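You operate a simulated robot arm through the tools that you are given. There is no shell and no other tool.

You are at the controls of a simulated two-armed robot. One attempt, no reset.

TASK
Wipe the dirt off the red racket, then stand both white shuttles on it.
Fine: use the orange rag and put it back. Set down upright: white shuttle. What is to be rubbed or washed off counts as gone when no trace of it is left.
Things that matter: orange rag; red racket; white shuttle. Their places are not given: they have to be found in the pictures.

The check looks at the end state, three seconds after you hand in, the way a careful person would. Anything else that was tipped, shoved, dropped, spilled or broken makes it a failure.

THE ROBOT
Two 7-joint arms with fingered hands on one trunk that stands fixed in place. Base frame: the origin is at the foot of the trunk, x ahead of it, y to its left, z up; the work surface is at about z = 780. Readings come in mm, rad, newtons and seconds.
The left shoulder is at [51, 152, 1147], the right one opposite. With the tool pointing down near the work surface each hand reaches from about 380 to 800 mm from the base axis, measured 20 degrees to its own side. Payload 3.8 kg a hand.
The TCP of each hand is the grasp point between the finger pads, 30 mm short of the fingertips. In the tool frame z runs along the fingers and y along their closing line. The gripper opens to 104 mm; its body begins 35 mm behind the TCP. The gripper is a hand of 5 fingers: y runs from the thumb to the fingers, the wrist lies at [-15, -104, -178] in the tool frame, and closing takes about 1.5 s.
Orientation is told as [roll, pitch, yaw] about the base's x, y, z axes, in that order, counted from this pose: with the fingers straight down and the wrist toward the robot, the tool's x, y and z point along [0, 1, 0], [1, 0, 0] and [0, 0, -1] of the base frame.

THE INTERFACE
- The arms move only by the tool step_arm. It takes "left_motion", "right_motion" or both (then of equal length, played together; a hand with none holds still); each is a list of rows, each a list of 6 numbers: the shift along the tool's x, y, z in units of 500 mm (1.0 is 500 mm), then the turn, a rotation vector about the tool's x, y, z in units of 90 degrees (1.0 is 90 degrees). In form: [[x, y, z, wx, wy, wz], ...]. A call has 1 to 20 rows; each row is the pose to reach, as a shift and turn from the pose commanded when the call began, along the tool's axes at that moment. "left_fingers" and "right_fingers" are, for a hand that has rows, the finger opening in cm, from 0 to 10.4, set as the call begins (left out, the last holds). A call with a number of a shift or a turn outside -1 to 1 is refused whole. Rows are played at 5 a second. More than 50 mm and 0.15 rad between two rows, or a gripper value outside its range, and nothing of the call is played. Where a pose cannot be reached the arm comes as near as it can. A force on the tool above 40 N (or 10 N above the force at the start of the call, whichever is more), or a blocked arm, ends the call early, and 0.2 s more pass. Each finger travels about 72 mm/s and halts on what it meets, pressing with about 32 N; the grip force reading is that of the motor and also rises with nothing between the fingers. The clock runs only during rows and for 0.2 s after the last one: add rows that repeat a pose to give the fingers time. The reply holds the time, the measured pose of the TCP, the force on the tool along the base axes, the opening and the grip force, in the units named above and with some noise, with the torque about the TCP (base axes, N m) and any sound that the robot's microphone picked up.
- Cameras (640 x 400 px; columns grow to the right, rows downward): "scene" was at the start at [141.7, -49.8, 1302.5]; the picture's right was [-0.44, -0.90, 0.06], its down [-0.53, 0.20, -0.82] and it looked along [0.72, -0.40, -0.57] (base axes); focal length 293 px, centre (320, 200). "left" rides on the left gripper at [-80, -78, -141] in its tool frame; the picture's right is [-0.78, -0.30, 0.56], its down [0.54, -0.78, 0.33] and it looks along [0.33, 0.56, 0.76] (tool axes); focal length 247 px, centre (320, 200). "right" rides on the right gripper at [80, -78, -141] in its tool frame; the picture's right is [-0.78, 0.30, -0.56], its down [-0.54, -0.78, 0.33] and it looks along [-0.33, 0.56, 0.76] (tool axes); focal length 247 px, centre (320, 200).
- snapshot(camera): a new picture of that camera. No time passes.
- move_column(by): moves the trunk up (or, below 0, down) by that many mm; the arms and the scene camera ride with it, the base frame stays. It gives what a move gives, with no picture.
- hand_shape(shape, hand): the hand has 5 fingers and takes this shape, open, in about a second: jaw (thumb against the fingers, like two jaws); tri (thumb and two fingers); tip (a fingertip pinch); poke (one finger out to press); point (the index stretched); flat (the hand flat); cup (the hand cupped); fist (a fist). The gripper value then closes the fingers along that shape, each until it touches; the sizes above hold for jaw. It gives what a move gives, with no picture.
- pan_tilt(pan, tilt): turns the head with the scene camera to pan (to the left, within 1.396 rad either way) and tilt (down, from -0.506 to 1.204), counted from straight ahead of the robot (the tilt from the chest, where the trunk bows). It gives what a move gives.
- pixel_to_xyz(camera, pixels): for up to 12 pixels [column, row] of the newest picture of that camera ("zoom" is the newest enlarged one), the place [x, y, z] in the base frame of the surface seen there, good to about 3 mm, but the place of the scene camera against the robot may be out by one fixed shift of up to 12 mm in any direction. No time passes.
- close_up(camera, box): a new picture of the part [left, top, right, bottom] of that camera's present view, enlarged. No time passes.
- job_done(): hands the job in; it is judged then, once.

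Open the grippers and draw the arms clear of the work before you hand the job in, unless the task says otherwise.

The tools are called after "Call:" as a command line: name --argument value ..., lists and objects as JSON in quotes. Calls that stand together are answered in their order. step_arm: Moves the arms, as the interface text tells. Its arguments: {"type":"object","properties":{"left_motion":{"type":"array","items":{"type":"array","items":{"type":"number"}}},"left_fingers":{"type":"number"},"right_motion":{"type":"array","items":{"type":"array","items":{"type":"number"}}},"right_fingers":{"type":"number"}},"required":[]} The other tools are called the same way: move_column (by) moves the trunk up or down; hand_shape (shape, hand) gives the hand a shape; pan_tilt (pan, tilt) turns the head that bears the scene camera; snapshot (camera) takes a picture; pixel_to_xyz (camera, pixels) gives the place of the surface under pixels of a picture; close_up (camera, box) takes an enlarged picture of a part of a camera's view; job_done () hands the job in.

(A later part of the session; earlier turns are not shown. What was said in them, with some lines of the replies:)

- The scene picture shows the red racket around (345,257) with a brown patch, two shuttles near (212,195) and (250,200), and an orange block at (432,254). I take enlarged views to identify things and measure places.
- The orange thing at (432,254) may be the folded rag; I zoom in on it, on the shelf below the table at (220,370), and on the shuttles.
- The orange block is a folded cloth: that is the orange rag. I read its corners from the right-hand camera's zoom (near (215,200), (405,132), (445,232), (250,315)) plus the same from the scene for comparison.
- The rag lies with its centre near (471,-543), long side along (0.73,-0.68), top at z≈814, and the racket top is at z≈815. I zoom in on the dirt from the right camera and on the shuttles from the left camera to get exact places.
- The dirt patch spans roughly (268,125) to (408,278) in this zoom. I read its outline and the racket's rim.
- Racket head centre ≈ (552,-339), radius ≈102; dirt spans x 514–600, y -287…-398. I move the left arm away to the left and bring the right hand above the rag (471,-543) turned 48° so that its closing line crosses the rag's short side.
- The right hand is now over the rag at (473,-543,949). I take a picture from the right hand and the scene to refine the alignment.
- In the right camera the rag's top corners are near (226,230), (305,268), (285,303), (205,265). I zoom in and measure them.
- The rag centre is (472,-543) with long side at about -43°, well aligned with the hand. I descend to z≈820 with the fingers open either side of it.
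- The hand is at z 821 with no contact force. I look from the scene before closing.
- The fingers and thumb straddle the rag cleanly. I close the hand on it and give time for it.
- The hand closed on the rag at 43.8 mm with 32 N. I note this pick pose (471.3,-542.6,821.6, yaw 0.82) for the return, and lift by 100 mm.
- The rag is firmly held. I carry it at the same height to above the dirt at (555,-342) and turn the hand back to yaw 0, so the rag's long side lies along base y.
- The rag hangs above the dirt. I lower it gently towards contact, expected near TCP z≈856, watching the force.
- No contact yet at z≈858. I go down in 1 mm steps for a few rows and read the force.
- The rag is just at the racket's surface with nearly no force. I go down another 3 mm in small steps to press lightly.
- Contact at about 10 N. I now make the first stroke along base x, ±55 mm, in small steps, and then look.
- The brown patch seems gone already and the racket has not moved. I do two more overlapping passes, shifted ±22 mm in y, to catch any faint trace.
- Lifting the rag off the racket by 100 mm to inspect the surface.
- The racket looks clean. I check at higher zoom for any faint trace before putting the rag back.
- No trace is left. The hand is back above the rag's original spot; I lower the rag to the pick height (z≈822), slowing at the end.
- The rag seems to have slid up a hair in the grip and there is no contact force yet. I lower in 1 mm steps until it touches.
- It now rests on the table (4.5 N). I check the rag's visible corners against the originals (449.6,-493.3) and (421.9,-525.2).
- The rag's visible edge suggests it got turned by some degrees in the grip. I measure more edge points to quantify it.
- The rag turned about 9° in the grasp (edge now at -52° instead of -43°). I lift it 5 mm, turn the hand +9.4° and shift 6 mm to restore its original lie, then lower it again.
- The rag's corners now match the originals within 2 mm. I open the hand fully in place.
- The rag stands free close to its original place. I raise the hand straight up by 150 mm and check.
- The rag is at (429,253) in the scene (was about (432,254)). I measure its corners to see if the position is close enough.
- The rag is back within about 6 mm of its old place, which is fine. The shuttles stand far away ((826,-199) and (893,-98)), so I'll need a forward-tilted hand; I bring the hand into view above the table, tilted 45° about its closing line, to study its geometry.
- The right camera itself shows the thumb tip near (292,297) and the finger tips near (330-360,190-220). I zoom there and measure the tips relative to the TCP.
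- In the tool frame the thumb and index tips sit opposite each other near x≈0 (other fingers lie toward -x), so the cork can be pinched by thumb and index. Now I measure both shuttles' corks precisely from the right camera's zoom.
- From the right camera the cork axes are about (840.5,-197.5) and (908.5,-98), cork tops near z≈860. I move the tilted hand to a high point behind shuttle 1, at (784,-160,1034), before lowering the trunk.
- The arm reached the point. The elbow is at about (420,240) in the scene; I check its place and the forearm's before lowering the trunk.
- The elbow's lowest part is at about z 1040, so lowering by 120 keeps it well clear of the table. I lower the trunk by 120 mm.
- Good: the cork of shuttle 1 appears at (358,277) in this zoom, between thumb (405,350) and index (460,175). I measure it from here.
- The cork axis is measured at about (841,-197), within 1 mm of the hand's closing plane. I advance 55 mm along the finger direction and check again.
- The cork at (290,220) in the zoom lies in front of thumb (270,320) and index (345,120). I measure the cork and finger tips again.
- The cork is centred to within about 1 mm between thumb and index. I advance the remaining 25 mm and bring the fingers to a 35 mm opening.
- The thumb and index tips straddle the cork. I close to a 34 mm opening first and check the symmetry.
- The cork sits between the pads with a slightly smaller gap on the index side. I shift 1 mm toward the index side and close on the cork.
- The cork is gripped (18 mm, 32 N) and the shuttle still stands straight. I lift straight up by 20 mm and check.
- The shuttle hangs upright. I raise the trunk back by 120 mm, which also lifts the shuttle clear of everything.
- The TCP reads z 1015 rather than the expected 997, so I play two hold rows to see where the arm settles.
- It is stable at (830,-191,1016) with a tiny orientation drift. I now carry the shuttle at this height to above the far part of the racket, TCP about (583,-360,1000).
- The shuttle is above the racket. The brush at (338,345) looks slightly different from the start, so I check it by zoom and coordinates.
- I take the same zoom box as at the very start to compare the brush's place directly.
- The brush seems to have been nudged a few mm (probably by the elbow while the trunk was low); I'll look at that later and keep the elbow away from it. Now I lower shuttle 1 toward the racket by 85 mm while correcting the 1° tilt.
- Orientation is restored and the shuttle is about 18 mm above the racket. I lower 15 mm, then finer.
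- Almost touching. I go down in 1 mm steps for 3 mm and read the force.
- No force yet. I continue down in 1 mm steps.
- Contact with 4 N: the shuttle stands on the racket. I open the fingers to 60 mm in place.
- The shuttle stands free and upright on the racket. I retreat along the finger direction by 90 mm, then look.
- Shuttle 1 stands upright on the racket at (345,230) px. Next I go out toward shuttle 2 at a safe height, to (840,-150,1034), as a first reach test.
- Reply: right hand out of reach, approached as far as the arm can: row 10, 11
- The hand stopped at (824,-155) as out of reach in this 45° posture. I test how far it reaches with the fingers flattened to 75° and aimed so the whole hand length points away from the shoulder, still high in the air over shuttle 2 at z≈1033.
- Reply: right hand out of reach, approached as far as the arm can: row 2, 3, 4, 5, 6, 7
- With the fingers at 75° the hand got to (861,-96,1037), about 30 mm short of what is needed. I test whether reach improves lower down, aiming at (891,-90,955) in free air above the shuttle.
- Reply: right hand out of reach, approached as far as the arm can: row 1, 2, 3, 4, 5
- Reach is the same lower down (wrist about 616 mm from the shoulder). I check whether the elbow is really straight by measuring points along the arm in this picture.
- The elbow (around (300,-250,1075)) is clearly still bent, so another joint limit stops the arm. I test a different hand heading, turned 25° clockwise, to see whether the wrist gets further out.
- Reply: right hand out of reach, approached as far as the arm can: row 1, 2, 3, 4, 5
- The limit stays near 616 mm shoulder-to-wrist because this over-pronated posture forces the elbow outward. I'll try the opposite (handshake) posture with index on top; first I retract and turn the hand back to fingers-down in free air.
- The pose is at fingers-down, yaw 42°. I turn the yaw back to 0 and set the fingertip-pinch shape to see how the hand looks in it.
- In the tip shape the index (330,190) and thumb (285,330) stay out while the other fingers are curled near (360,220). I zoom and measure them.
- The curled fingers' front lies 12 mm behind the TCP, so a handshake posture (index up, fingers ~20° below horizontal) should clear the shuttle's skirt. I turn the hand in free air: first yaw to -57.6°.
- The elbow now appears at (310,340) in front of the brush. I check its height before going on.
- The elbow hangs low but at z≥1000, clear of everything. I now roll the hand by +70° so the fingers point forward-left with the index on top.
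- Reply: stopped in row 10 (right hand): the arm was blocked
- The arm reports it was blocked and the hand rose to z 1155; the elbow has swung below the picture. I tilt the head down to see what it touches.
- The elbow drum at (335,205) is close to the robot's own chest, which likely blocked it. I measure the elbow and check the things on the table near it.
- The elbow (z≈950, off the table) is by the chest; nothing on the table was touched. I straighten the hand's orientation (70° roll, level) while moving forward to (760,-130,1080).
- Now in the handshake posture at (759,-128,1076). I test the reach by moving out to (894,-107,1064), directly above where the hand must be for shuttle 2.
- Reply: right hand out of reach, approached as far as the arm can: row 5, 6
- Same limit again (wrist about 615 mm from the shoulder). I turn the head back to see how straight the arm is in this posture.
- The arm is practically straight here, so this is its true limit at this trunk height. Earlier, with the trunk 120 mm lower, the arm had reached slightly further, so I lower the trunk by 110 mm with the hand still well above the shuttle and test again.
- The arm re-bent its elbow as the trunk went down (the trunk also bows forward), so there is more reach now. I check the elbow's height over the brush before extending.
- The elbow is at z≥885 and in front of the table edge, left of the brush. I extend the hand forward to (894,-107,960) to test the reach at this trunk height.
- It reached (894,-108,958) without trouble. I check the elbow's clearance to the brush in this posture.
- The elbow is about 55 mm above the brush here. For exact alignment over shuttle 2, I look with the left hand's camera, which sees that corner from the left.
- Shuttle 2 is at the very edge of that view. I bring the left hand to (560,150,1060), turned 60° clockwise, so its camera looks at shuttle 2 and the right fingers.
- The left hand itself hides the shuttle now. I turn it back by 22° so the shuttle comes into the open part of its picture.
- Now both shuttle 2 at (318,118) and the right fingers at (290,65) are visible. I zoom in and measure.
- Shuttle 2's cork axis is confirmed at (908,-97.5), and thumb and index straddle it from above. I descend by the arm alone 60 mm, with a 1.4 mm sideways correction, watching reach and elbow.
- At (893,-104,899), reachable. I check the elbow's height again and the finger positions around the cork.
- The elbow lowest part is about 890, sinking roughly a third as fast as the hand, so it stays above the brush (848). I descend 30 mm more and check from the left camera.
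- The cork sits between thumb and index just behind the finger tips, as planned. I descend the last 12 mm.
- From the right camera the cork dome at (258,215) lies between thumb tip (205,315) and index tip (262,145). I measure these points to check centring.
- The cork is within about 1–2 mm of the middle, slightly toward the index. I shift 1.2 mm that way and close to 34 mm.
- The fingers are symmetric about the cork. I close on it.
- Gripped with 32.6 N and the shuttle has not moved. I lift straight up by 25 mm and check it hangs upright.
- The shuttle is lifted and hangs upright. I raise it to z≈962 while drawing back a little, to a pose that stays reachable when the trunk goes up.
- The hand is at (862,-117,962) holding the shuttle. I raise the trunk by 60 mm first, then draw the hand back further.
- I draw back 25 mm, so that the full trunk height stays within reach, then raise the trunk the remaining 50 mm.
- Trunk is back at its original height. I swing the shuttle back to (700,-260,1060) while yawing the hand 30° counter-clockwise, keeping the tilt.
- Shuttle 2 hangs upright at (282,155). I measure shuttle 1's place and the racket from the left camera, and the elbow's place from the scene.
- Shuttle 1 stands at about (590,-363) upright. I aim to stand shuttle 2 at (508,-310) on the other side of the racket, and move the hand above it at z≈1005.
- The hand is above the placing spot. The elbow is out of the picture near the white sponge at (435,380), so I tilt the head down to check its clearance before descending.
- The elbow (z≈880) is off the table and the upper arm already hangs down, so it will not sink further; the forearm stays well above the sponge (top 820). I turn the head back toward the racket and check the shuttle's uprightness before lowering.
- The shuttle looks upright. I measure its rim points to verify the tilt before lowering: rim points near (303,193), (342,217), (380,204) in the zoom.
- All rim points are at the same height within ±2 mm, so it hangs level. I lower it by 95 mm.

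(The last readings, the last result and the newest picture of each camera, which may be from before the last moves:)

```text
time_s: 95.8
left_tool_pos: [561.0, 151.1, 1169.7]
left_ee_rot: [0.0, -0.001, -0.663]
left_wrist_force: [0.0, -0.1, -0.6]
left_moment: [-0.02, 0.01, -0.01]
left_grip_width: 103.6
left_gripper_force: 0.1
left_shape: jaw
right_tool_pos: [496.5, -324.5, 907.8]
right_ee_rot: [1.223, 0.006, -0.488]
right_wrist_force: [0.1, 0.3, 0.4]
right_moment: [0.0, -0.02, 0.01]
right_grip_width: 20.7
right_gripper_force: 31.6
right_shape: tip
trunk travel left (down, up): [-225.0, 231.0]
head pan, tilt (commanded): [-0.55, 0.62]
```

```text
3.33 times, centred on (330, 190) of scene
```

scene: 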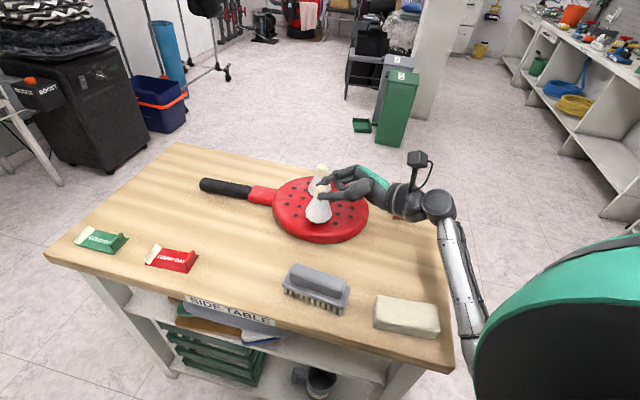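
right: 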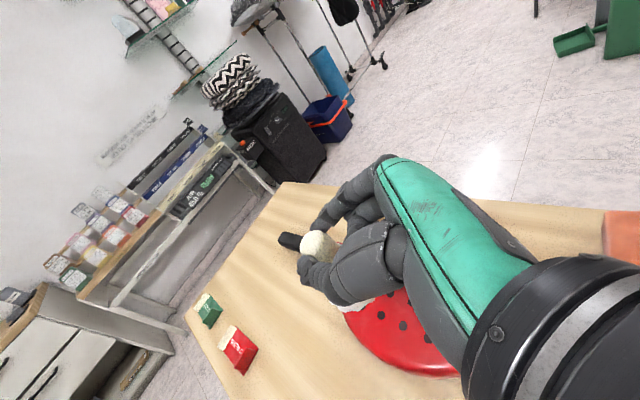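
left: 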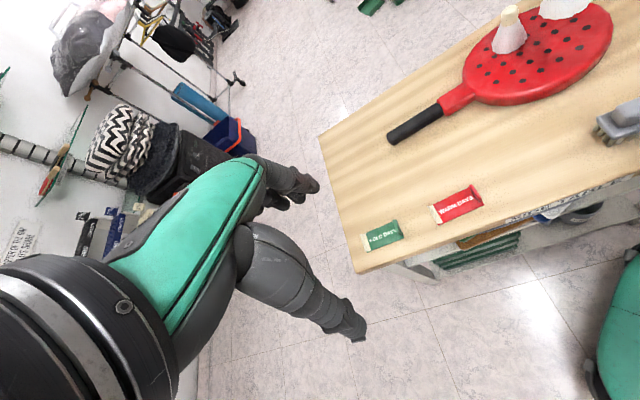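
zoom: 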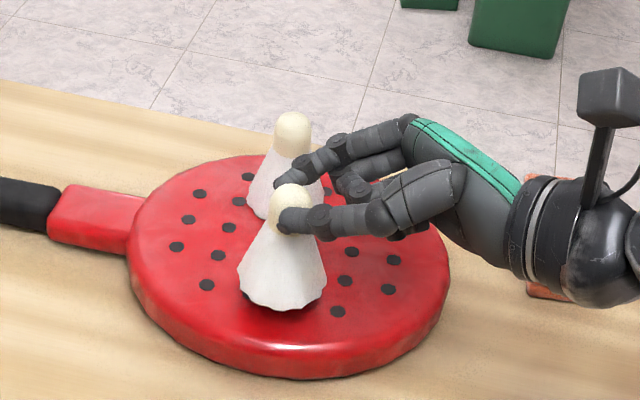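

Shuttle 2 is about 17 mm above the racket, well apart from shuttle 1. I lower 13 mm, then in 1 mm steps.

Call:
step_arm --right_motion '[[-0.0122, 0, 0.0044, 0, 0, 0], [-0.0207, 0, 0.0075, 0, 0, 0], [-0.0244, 0, 0.0089, 0, 0, 0], [-0.0244, 0, 0.0089, 0, 0, 0]]'

Call:
close_up --camera "scene" --box '[280, 160, 360, 230]'

```text
time_s: 96.8
left_tool_pos: [560.6, 151.0, 1169.5]
left_ee_rot: [0.001, 0.0, -0.664]
left_wrist_force: [0.1, 0.4, -0.2]
left_moment: [0.0, -0.01, -0.02]
left_grip_width: 103.8
left_gripper_force: 0.1
left_shape: jaw
right_tool_pos: [497.6, -324.7, 895.2]
right_ee_rot: [1.223, 0.006, -0.486]
right_wrist_force: [-0.3, -0.5, 0.2]
right_moment: [0.0, -0.01, 0.0]
right_grip_width: 20.5
right_gripper_force: 31.9
right_shape: tip
trunk travel left (down, up): [-225.0, 231.0]
head pan, tilt (commanded): [-0.55, 0.62]
```

```text
5.71 times, centred on (320, 195) of scene
```

zoom: 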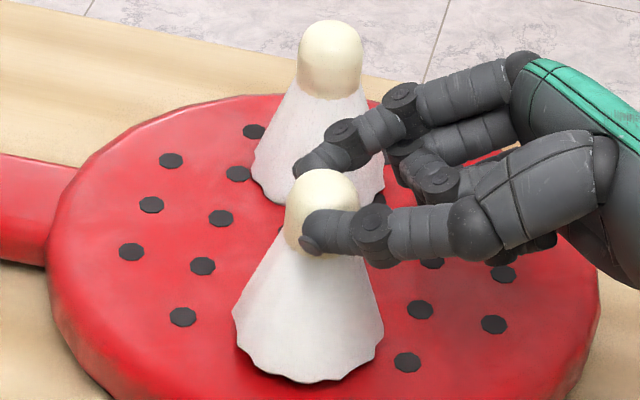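

Call:
step_arm --right_motion '[[-0.0019, 0, 0.0007, 0, 0, 0], [-0.0038, 0, 0.0014, 0, 0, 0], [-0.0056, 0, 0.0021, 0, 0, 0], [-0.0056, 0, 0.0021, 0, 0, 0]]'

```text
time_s: 97.8
left_tool_pos: [560.2, 152.4, 1169.6]
left_ee_rot: [0.0, 0.0, -0.663]
left_wrist_force: [-0.7, -1.0, 0.2]
left_moment: [-0.02, 0.01, 0.01]
left_grip_width: 104.1
left_gripper_force: 0.0
left_shape: jaw
right_tool_pos: [498.4, -325.1, 891.3]
right_ee_rot: [1.223, 0.006, -0.487]
right_wrist_force: [0.8, 0.6, -0.4]
right_moment: [-0.02, 0.02, -0.03]
right_grip_width: 20.6
right_gripper_force: 32.1
right_shape: tip
trunk travel left (down, up): [-225.0, 231.0]
head pan, tilt (commanded): [-0.55, 0.62]
```

The TCP is at 891 with no contact force yet. I continue in 1 mm steps.

Call:
step_arm --right_motion '[[-0.0019, 0, 0.0007, 0, 0, 0], [-0.0028, 0, 0.001, 0, 0, 0], [-0.0028, 0, 0.001, 0, 0, 0]]'

Call:
close_up --camera "scene" --box '[280, 160, 360, 230]'

```text
time_s: 98.6
left_tool_pos: [560.0, 153.0, 1170.1]
left_ee_rot: [0.0, -0.001, -0.663]
left_wrist_force: [-0.2, 0.2, -0.4]
left_moment: [0.0, -0.01, 0.0]
left_grip_width: 103.7
left_gripper_force: 0.1
left_shape: jaw
right_tool_pos: [499.0, -324.7, 890.5]
right_ee_rot: [1.223, 0.006, -0.486]
right_wrist_force: [0.5, -0.5, -0.9]
right_moment: [-0.01, 0.02, 0.03]
right_grip_width: 20.6
right_gripper_force: 31.8
right_shape: tip
trunk travel left (down, up): [-225.0, 231.0]
head pan, tilt (commanded): [-0.55, 0.62]
```

```text
5.71 times, centred on (320, 195) of scene
```

zoom: 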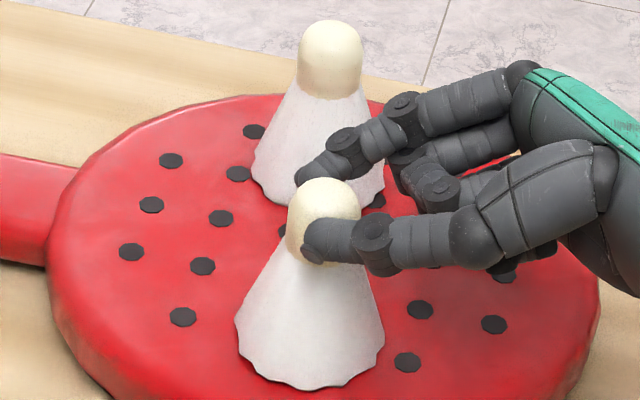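

Call:
step_arm --right_motion '[[-0.0019, 0, 0.0007, 0, 0, 0], [-0.0028, 0, 0.001, 0, 0, 0], [-0.0028, 0, 0.001, 0, 0, 0]]'

```text
time_s: 99.4
left_tool_pos: [559.5, 152.1, 1169.5]
left_ee_rot: [0.001, 0.001, -0.662]
left_wrist_force: [0.2, 0.0, 0.4]
left_moment: [-0.01, 0.01, -0.03]
left_grip_width: 103.6
left_gripper_force: 0.0
left_shape: jaw
right_tool_pos: [498.2, -325.4, 890.3]
right_ee_rot: [1.223, 0.006, -0.488]
right_wrist_force: [1.2, 0.8, 2.1]
right_moment: [0.03, -0.03, -0.01]
right_grip_width: 20.7
right_gripper_force: 31.9
right_shape: tip
trunk travel left (down, up): [-225.0, 231.0]
head pan, tilt (commanded): [-0.55, 0.62]
```

Force 2 N suggests first touch. One more 0.7 mm to confirm.

Call:
step_arm --right_motion '[[-0.0013, 0, 0.0005, 0, 0, 0], [-0.0013, 0, 0.0005, 0, 0, 0]]'

Call:
close_up --camera "scene" --box '[280, 160, 360, 230]'

Call:
snapshot --camera "left"

```text
time_s: 100.0
left_tool_pos: [559.7, 151.8, 1170.8]
left_ee_rot: [-0.001, -0.001, -0.663]
left_wrist_force: [0.0, 0.0, -0.2]
left_moment: [0.0, -0.02, -0.04]
left_grip_width: 103.5
left_gripper_force: 0.0
left_shape: jaw
right_tool_pos: [497.9, -325.7, 888.6]
right_ee_rot: [1.222, 0.004, -0.486]
right_wrist_force: [0.7, -0.7, 5.0]
right_moment: [0.06, -0.09, -0.01]
right_grip_width: 20.5
right_gripper_force: 32.1
right_shape: tip
trunk travel left (down, up): [-225.0, 231.0]
head pan, tilt (commanded): [-0.55, 0.62]
```

```text
5.71 times, centred on (320, 195) of scene
```

zoom: 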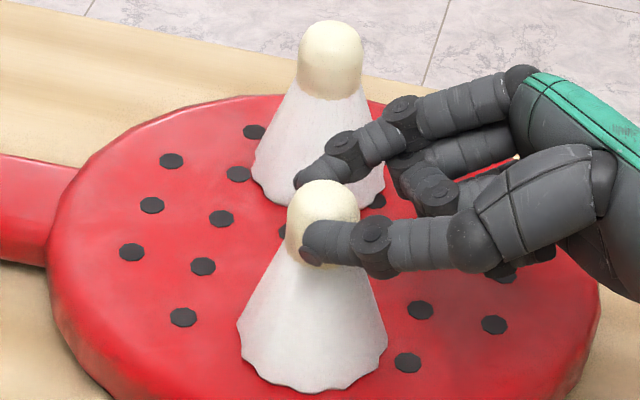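

```text
taken
```

left: 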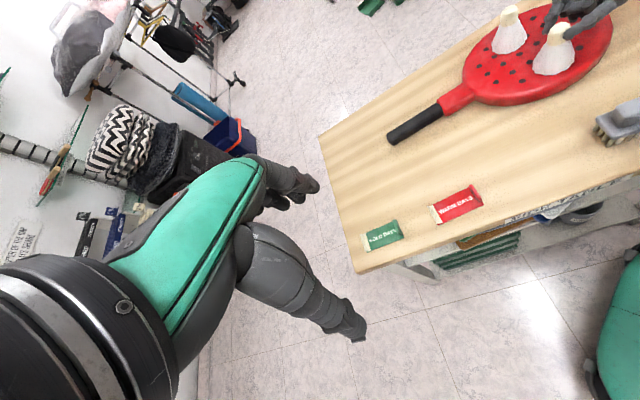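

Contact is firm at 5 N and the shuttle stands straight. I open the fingers to 50 mm.

Call:
step_arm --right_motion '[[0, 0, 0, 0, 0, 0], [0, 0, 0, 0, 0, 0], [0, 0, 0, 0, 0, 0], [0, 0, 0, 0, 0, 0], [0, 0, 0, 0, 0, 0]]' --right_fingers 5.0

Call:
close_up --camera "scene" --box '[280, 160, 360, 230]'

Call:
close_up --camera "left" --box '[470, 0, 630, 100]'

Call:
close_up --camera "right" --box '[250, 140, 450, 340]'

```text
time_s: 101.2
left_tool_pos: [559.7, 151.4, 1169.7]
left_ee_rot: [0.0, -0.001, -0.664]
left_wrist_force: [0.0, 1.2, 0.1]
left_moment: [0.01, -0.01, 0.01]
left_grip_width: 103.5
left_gripper_force: 0.0
left_shape: jaw
right_tool_pos: [499.1, -324.2, 888.3]
right_ee_rot: [1.225, 0.007, -0.486]
right_wrist_force: [0.0, 0.7, 0.6]
right_moment: [0.01, -0.02, 0.01]
right_grip_width: 49.4
right_gripper_force: 0.0
right_shape: tip
trunk travel left (down, up): [-225.0, 231.0]
head pan, tilt (commanded): [-0.55, 0.62]
```

```text
5.71 times, centred on (320, 195) of scene
```

zoom: 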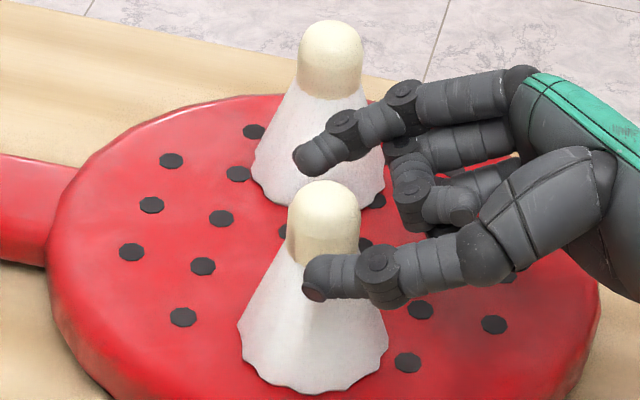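

```text
4.00 times, centred on (550, 50) of left
```

zoom: 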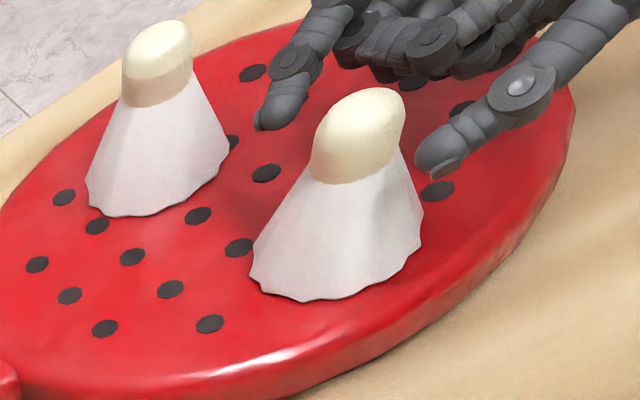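

```text
2.00 times, centred on (350, 240) of right
```

zoom: 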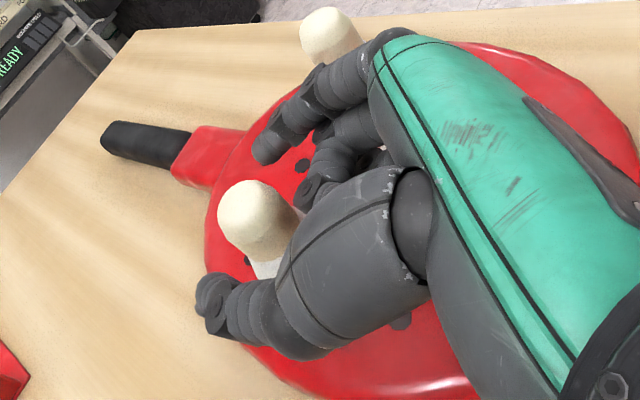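

Both shuttles stand upright on the clean racket, and the fingers are clear of the cork. I back the hand out along its finger direction by 100 mm, then up.

Call:
step_arm --right_motion '[[0, 0, -0.02, 0, 0, 0], [0, 0, -0.05, 0, 0, 0], [0, 0, -0.09, 0, 0, 0], [0, 0, -0.13, 0, 0, 0], [0, 0, -0.17, 0, 0, 0], [0.03, 0, -0.21, 0, 0, 0], [0.08, 0, -0.24, 0, 0, 0], [0.14, 0, -0.26, 0, 0, 0]]'

Call:
snapshot --camera "scene"

Call:
snapshot --camera "left"

```text
time_s: 103.0
left_tool_pos: [559.0, 151.1, 1169.2]
left_ee_rot: [0.0, 0.001, -0.663]
left_wrist_force: [0.2, 0.2, 0.0]
left_moment: [0.0, 0.0, -0.02]
left_grip_width: 103.8
left_gripper_force: 0.1
left_shape: jaw
right_tool_pos: [452.2, -411.7, 999.4]
right_ee_rot: [1.221, 0.006, -0.488]
right_wrist_force: [0.0, 0.6, -0.2]
right_moment: [0.01, -0.02, 0.01]
right_grip_width: 49.7
right_gripper_force: 0.0
right_shape: tip
trunk travel left (down, up): [-225.0, 231.0]
head pan, tilt (commanded): [-0.55, 0.62]
```

```text
taken
```

scene: 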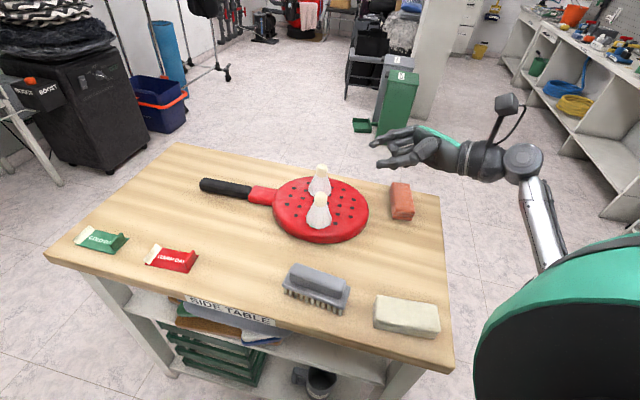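

```text
taken
```

left: 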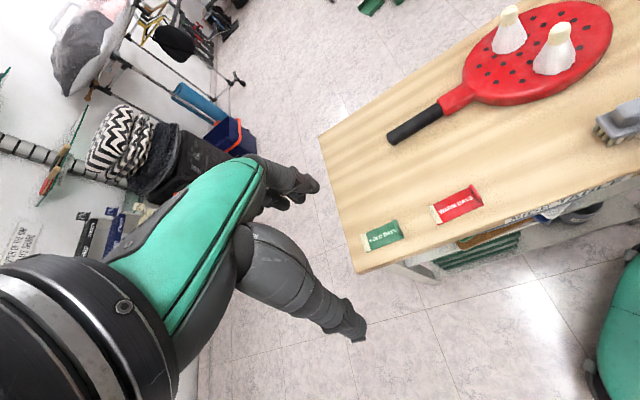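

Both shuttles stand on the racket. I restore the original head pose to compare every object with the first picture.

Call:
pan_tilt --pan -0.461 --tilt 0.478

Call:
snapshot --camera "scene"

Call:
close_up --camera "scene" --box '[180, 160, 500, 360]'

Call:
close_up --camera "scene" --box '[390, 210, 490, 290]'

```text
time_s: 103.7
left_tool_pos: [558.7, 152.0, 1169.3]
left_ee_rot: [-0.001, 0.0, -0.664]
left_wrist_force: [-0.3, -0.6, -0.7]
left_moment: [0.02, 0.02, -0.04]
left_grip_width: 103.7
left_gripper_force: 0.0
left_shape: jaw
right_tool_pos: [453.5, -411.5, 1000.1]
right_ee_rot: [1.222, 0.007, -0.487]
right_wrist_force: [-0.5, -1.3, -0.3]
right_moment: [0.01, 0.0, 0.0]
right_grip_width: 49.8
right_gripper_force: 0.0
right_shape: tip
trunk travel left (down, up): [-225.0, 231.0]
head pan, tilt (commanded): [-0.461, 0.478]
```

```text
taken
```

scene: 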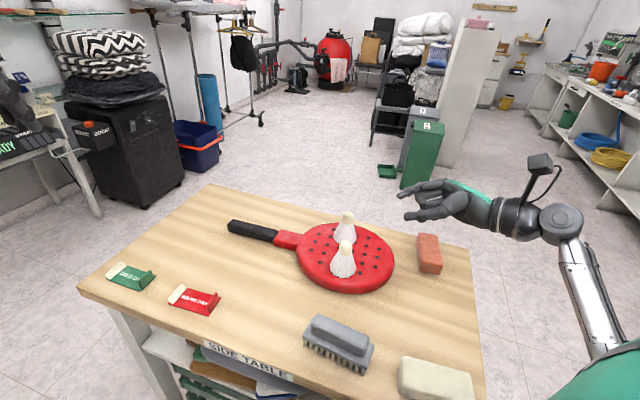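

```text
2.00 times, centred on (340, 260) of scene
```

zoom: 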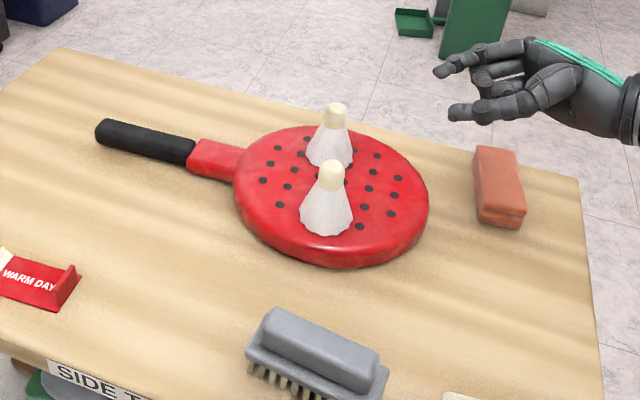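

```text
5.00 times, centred on (440, 250) of scene
```

zoom: 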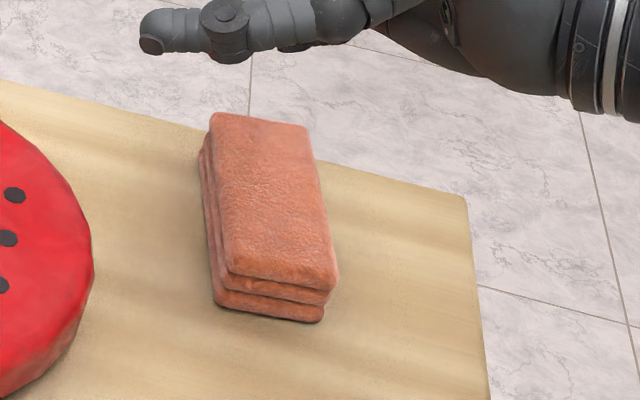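

Racket, signs and sponge are unchanged; the brush seems off by only about 4 mm and the rag is back within a few mm. Now I draw the right hand away up and to the right, turning it back to fingers-down.

Call:
step_arm --right_motion '[[0.0059, -0.0078, -0.0424, 0, -0.0778, 0], [0.0117, -0.0156, -0.0848, 0, -0.1556, 0], [0.0176, -0.0234, -0.1273, 0, -0.2334, 0], [0.0234, -0.0312, -0.1697, 0, -0.3112, 0], [0.0293, -0.039, -0.2121, 0, -0.389, 0], [0.0352, -0.0468, -0.2545, 0, -0.4668, 0], [0.041, -0.0546, -0.2969, 0, -0.5446, 0], [0.0469, -0.0624, -0.3394, 0, -0.6224, 0], [0.0527, -0.0702, -0.3818, 0, -0.7002, 0], [0.0586, -0.078, -0.4242, 0, -0.778, 0], [0.0586, -0.078, -0.4242, 0, -0.778, 0]]'

Call:
snapshot --camera "scene"

```text
time_s: 106.1
left_tool_pos: [560.4, 151.6, 1169.5]
left_ee_rot: [-0.001, 0.0, -0.662]
left_wrist_force: [-1.1, 0.7, -0.5]
left_moment: [0.0, -0.03, 0.07]
left_grip_width: 103.8
left_gripper_force: 0.1
left_shape: jaw
right_tool_pos: [331.0, -562.0, 1098.2]
right_ee_rot: [-0.001, 0.005, -0.489]
right_wrist_force: [0.2, 0.4, 0.1]
right_moment: [0.01, 0.0, 0.01]
right_grip_width: 49.8
right_gripper_force: 0.0
right_shape: tip
trunk travel left (down, up): [-225.0, 231.0]
head pan, tilt (commanded): [-0.461, 0.478]
```

```text
taken
```

scene: 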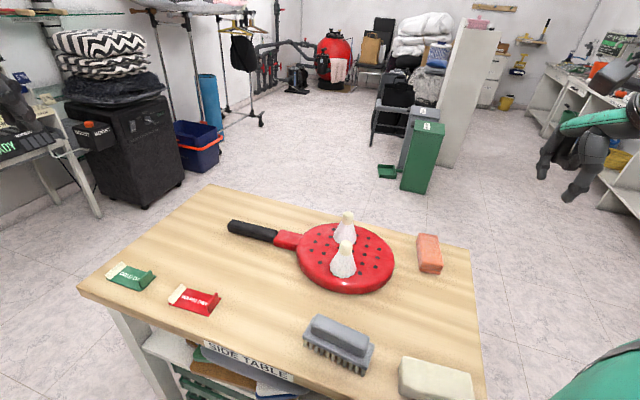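

All objects stand as they should. I bring the right hand back to its starting pose with the jaw shape, open, so I can compare its picture with the very first one.

Call:
step_arm --right_motion '[[0.0431, -0.0353, 0.0115, 0, 0, -0.0623], [0.0863, -0.0706, 0.023, 0, 0, -0.1245], [0.1294, -0.106, 0.0346, 0, 0, -0.1868], [0.1726, -0.1413, 0.0461, 0, 0, -0.249], [0.2157, -0.1766, 0.0576, 0, 0, -0.3113], [0.2157, -0.1766, 0.0576, 0, 0, -0.3113]]'

Call:
hand_shape --hand "right" --shape "jaw"

Call:
snapshot --camera "right"

Call:
pixel_to_xyz --camera "right" --pixels '[[122, 170], [140, 290], [248, 135], [320, 225]]'

```text
time_s: 107.5
left_tool_pos: [560.3, 151.5, 1169.8]
left_ee_rot: [-0.001, 0.0, -0.663]
left_wrist_force: [0.5, 0.2, -0.8]
left_moment: [-0.02, -0.01, 0.02]
left_grip_width: 103.8
left_gripper_force: 0.1
left_shape: jaw
right_tool_pos: [301.6, -426.7, 1069.9]
right_ee_rot: [0.004, 0.005, 0.004]
right_wrist_force: [-0.7, 0.8, -0.4]
right_moment: [-0.02, -0.01, -0.01]
right_grip_width: 49.7
right_gripper_force: 0.1
right_shape: tip
trunk travel left (down, up): [-225.0, 231.0]
head pan, tilt (commanded): [-0.461, 0.478]
```

```text
time_s: 108.4
left_tool_pos: [561.3, 152.1, 1170.7]
left_ee_rot: [-0.001, 0.0, -0.664]
left_wrist_force: [0.1, -0.8, -0.5]
left_moment: [0.01, 0.03, -0.01]
left_grip_width: 103.6
left_gripper_force: 0.0
left_shape: jaw
right_tool_pos: [301.7, -426.7, 1070.6]
right_ee_rot: [0.002, 0.006, 0.002]
right_wrist_force: [0.1, -0.1, 1.4]
right_moment: [0.0, 0.03, -0.02]
right_grip_width: 103.8
right_gripper_force: 0.1
right_shape: jaw
trunk travel left (down, up): [-225.0, 231.0]
head pan, tilt (commanded): [-0.461, 0.478]
```

```text
taken
```

right: 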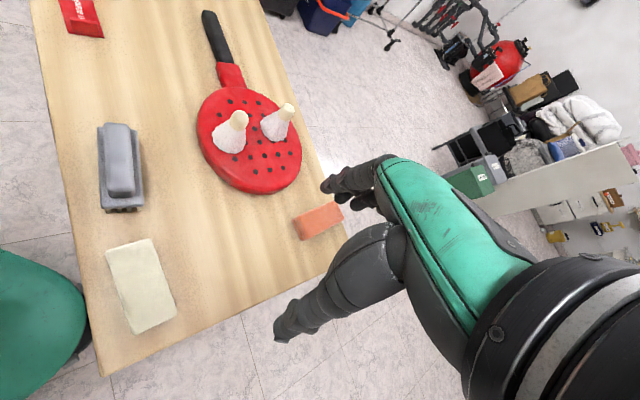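

```text
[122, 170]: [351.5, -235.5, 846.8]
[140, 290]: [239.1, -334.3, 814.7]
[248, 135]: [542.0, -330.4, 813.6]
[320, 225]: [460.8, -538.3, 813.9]
```

Compared with the first picture (allowing for a 2 mm hand offset) the brush has shifted only about 3 mm, and the rag, racket, sponge and signs match. I draw the left arm back clear of the table too.

Call:
step_arm --left_motion '[[-0.012, -0.0465, 0.012, 0, 0, -0.0844], [-0.0239, -0.093, 0.024, 0, 0, -0.1688], [-0.0359, -0.1395, 0.036, 0, 0, -0.2532], [-0.0478, -0.186, 0.048, 0, 0, -0.3376], [-0.0598, -0.2325, 0.06, 0, 0, -0.422], [-0.0598, -0.2325, 0.06, 0, 0, -0.422]]' --left_fingers 10.4

Call:
close_up --camera "right" --box '[180, 70, 320, 205]'

Call:
snapshot --camera "scene"

Call:
close_up --camera "scene" --box '[290, 190, 410, 300]'

```text
time_s: 109.8
left_tool_pos: [451.7, 200.3, 1139.7]
left_ee_rot: [-0.001, 0.003, 0.0]
left_wrist_force: [0.3, 0.0, -0.1]
left_moment: [0.01, 0.04, 0.01]
left_grip_width: 103.8
left_gripper_force: 0.0
left_shape: jaw
right_tool_pos: [302.3, -426.4, 1070.7]
right_ee_rot: [0.004, 0.005, 0.001]
right_wrist_force: [-0.1, 0.7, 1.0]
right_moment: [0.02, 0.0, -0.01]
right_grip_width: 104.0
right_gripper_force: 0.0
right_shape: jaw
trunk travel left (down, up): [-225.0, 231.0]
head pan, tilt (commanded): [-0.461, 0.478]
```

```text
2.96 times, centred on (250, 138) of right
```

zoom: 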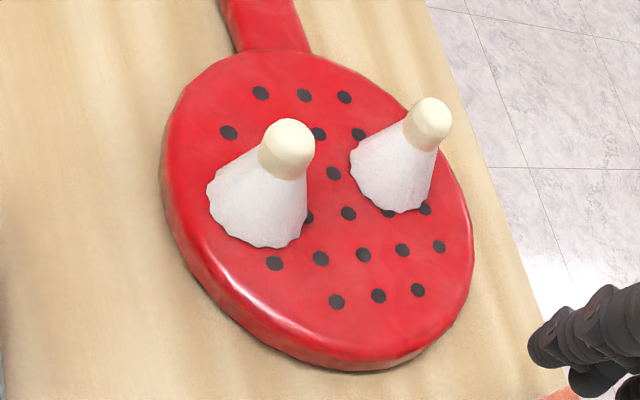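

```text
taken
```

scene: 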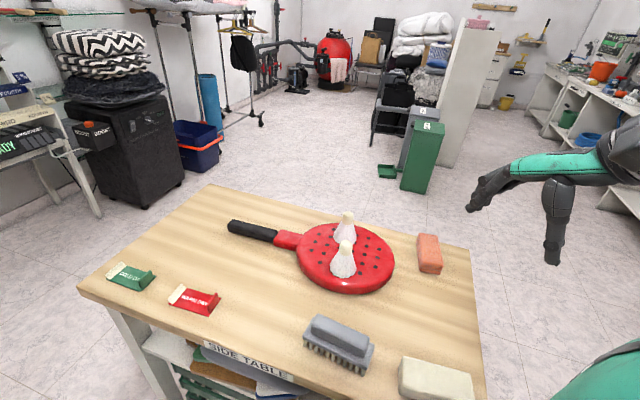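

```text
3.64 times, centred on (350, 245) of scene
```

zoom: 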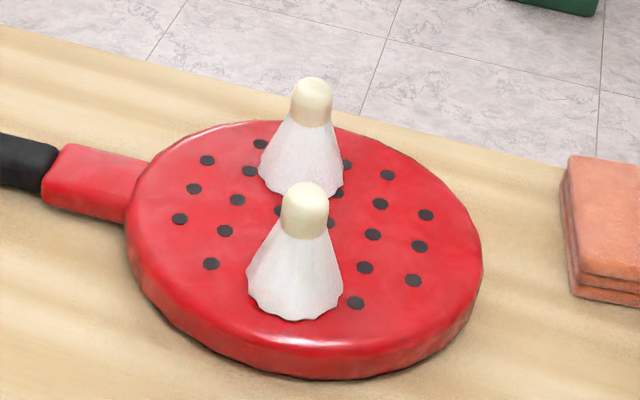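

Both white shuttles stand upright on the clean racket, the rag is back, the hands are open and clear. I hand the job in.

Call:
job_done

```text
The job is handed in.
```

The job is handed in: the red racket is wiped clean and both white shuttles are standing upright on it. Both hands are open and clear of the table. No result from the check has come back.

- **Racket:** I rubbed the brown patch off with the orange rag. Close-ups afterwards showed no trace left, and the racket had not visibly moved.
- **Rag:** It is back at its original spot, but about 7 mm off and turned by roughly 5 degrees.
- **Brush:** It ended up about 3 to 5 mm from where it started. It shifted while I had the trunk lowered to reach the first shuttle. The robot's elbow probably brushed it. I left it, since trying to put it right looked riskier than the shift itself.
- **Other things:** The sponge and the two signs look the same as at the start.
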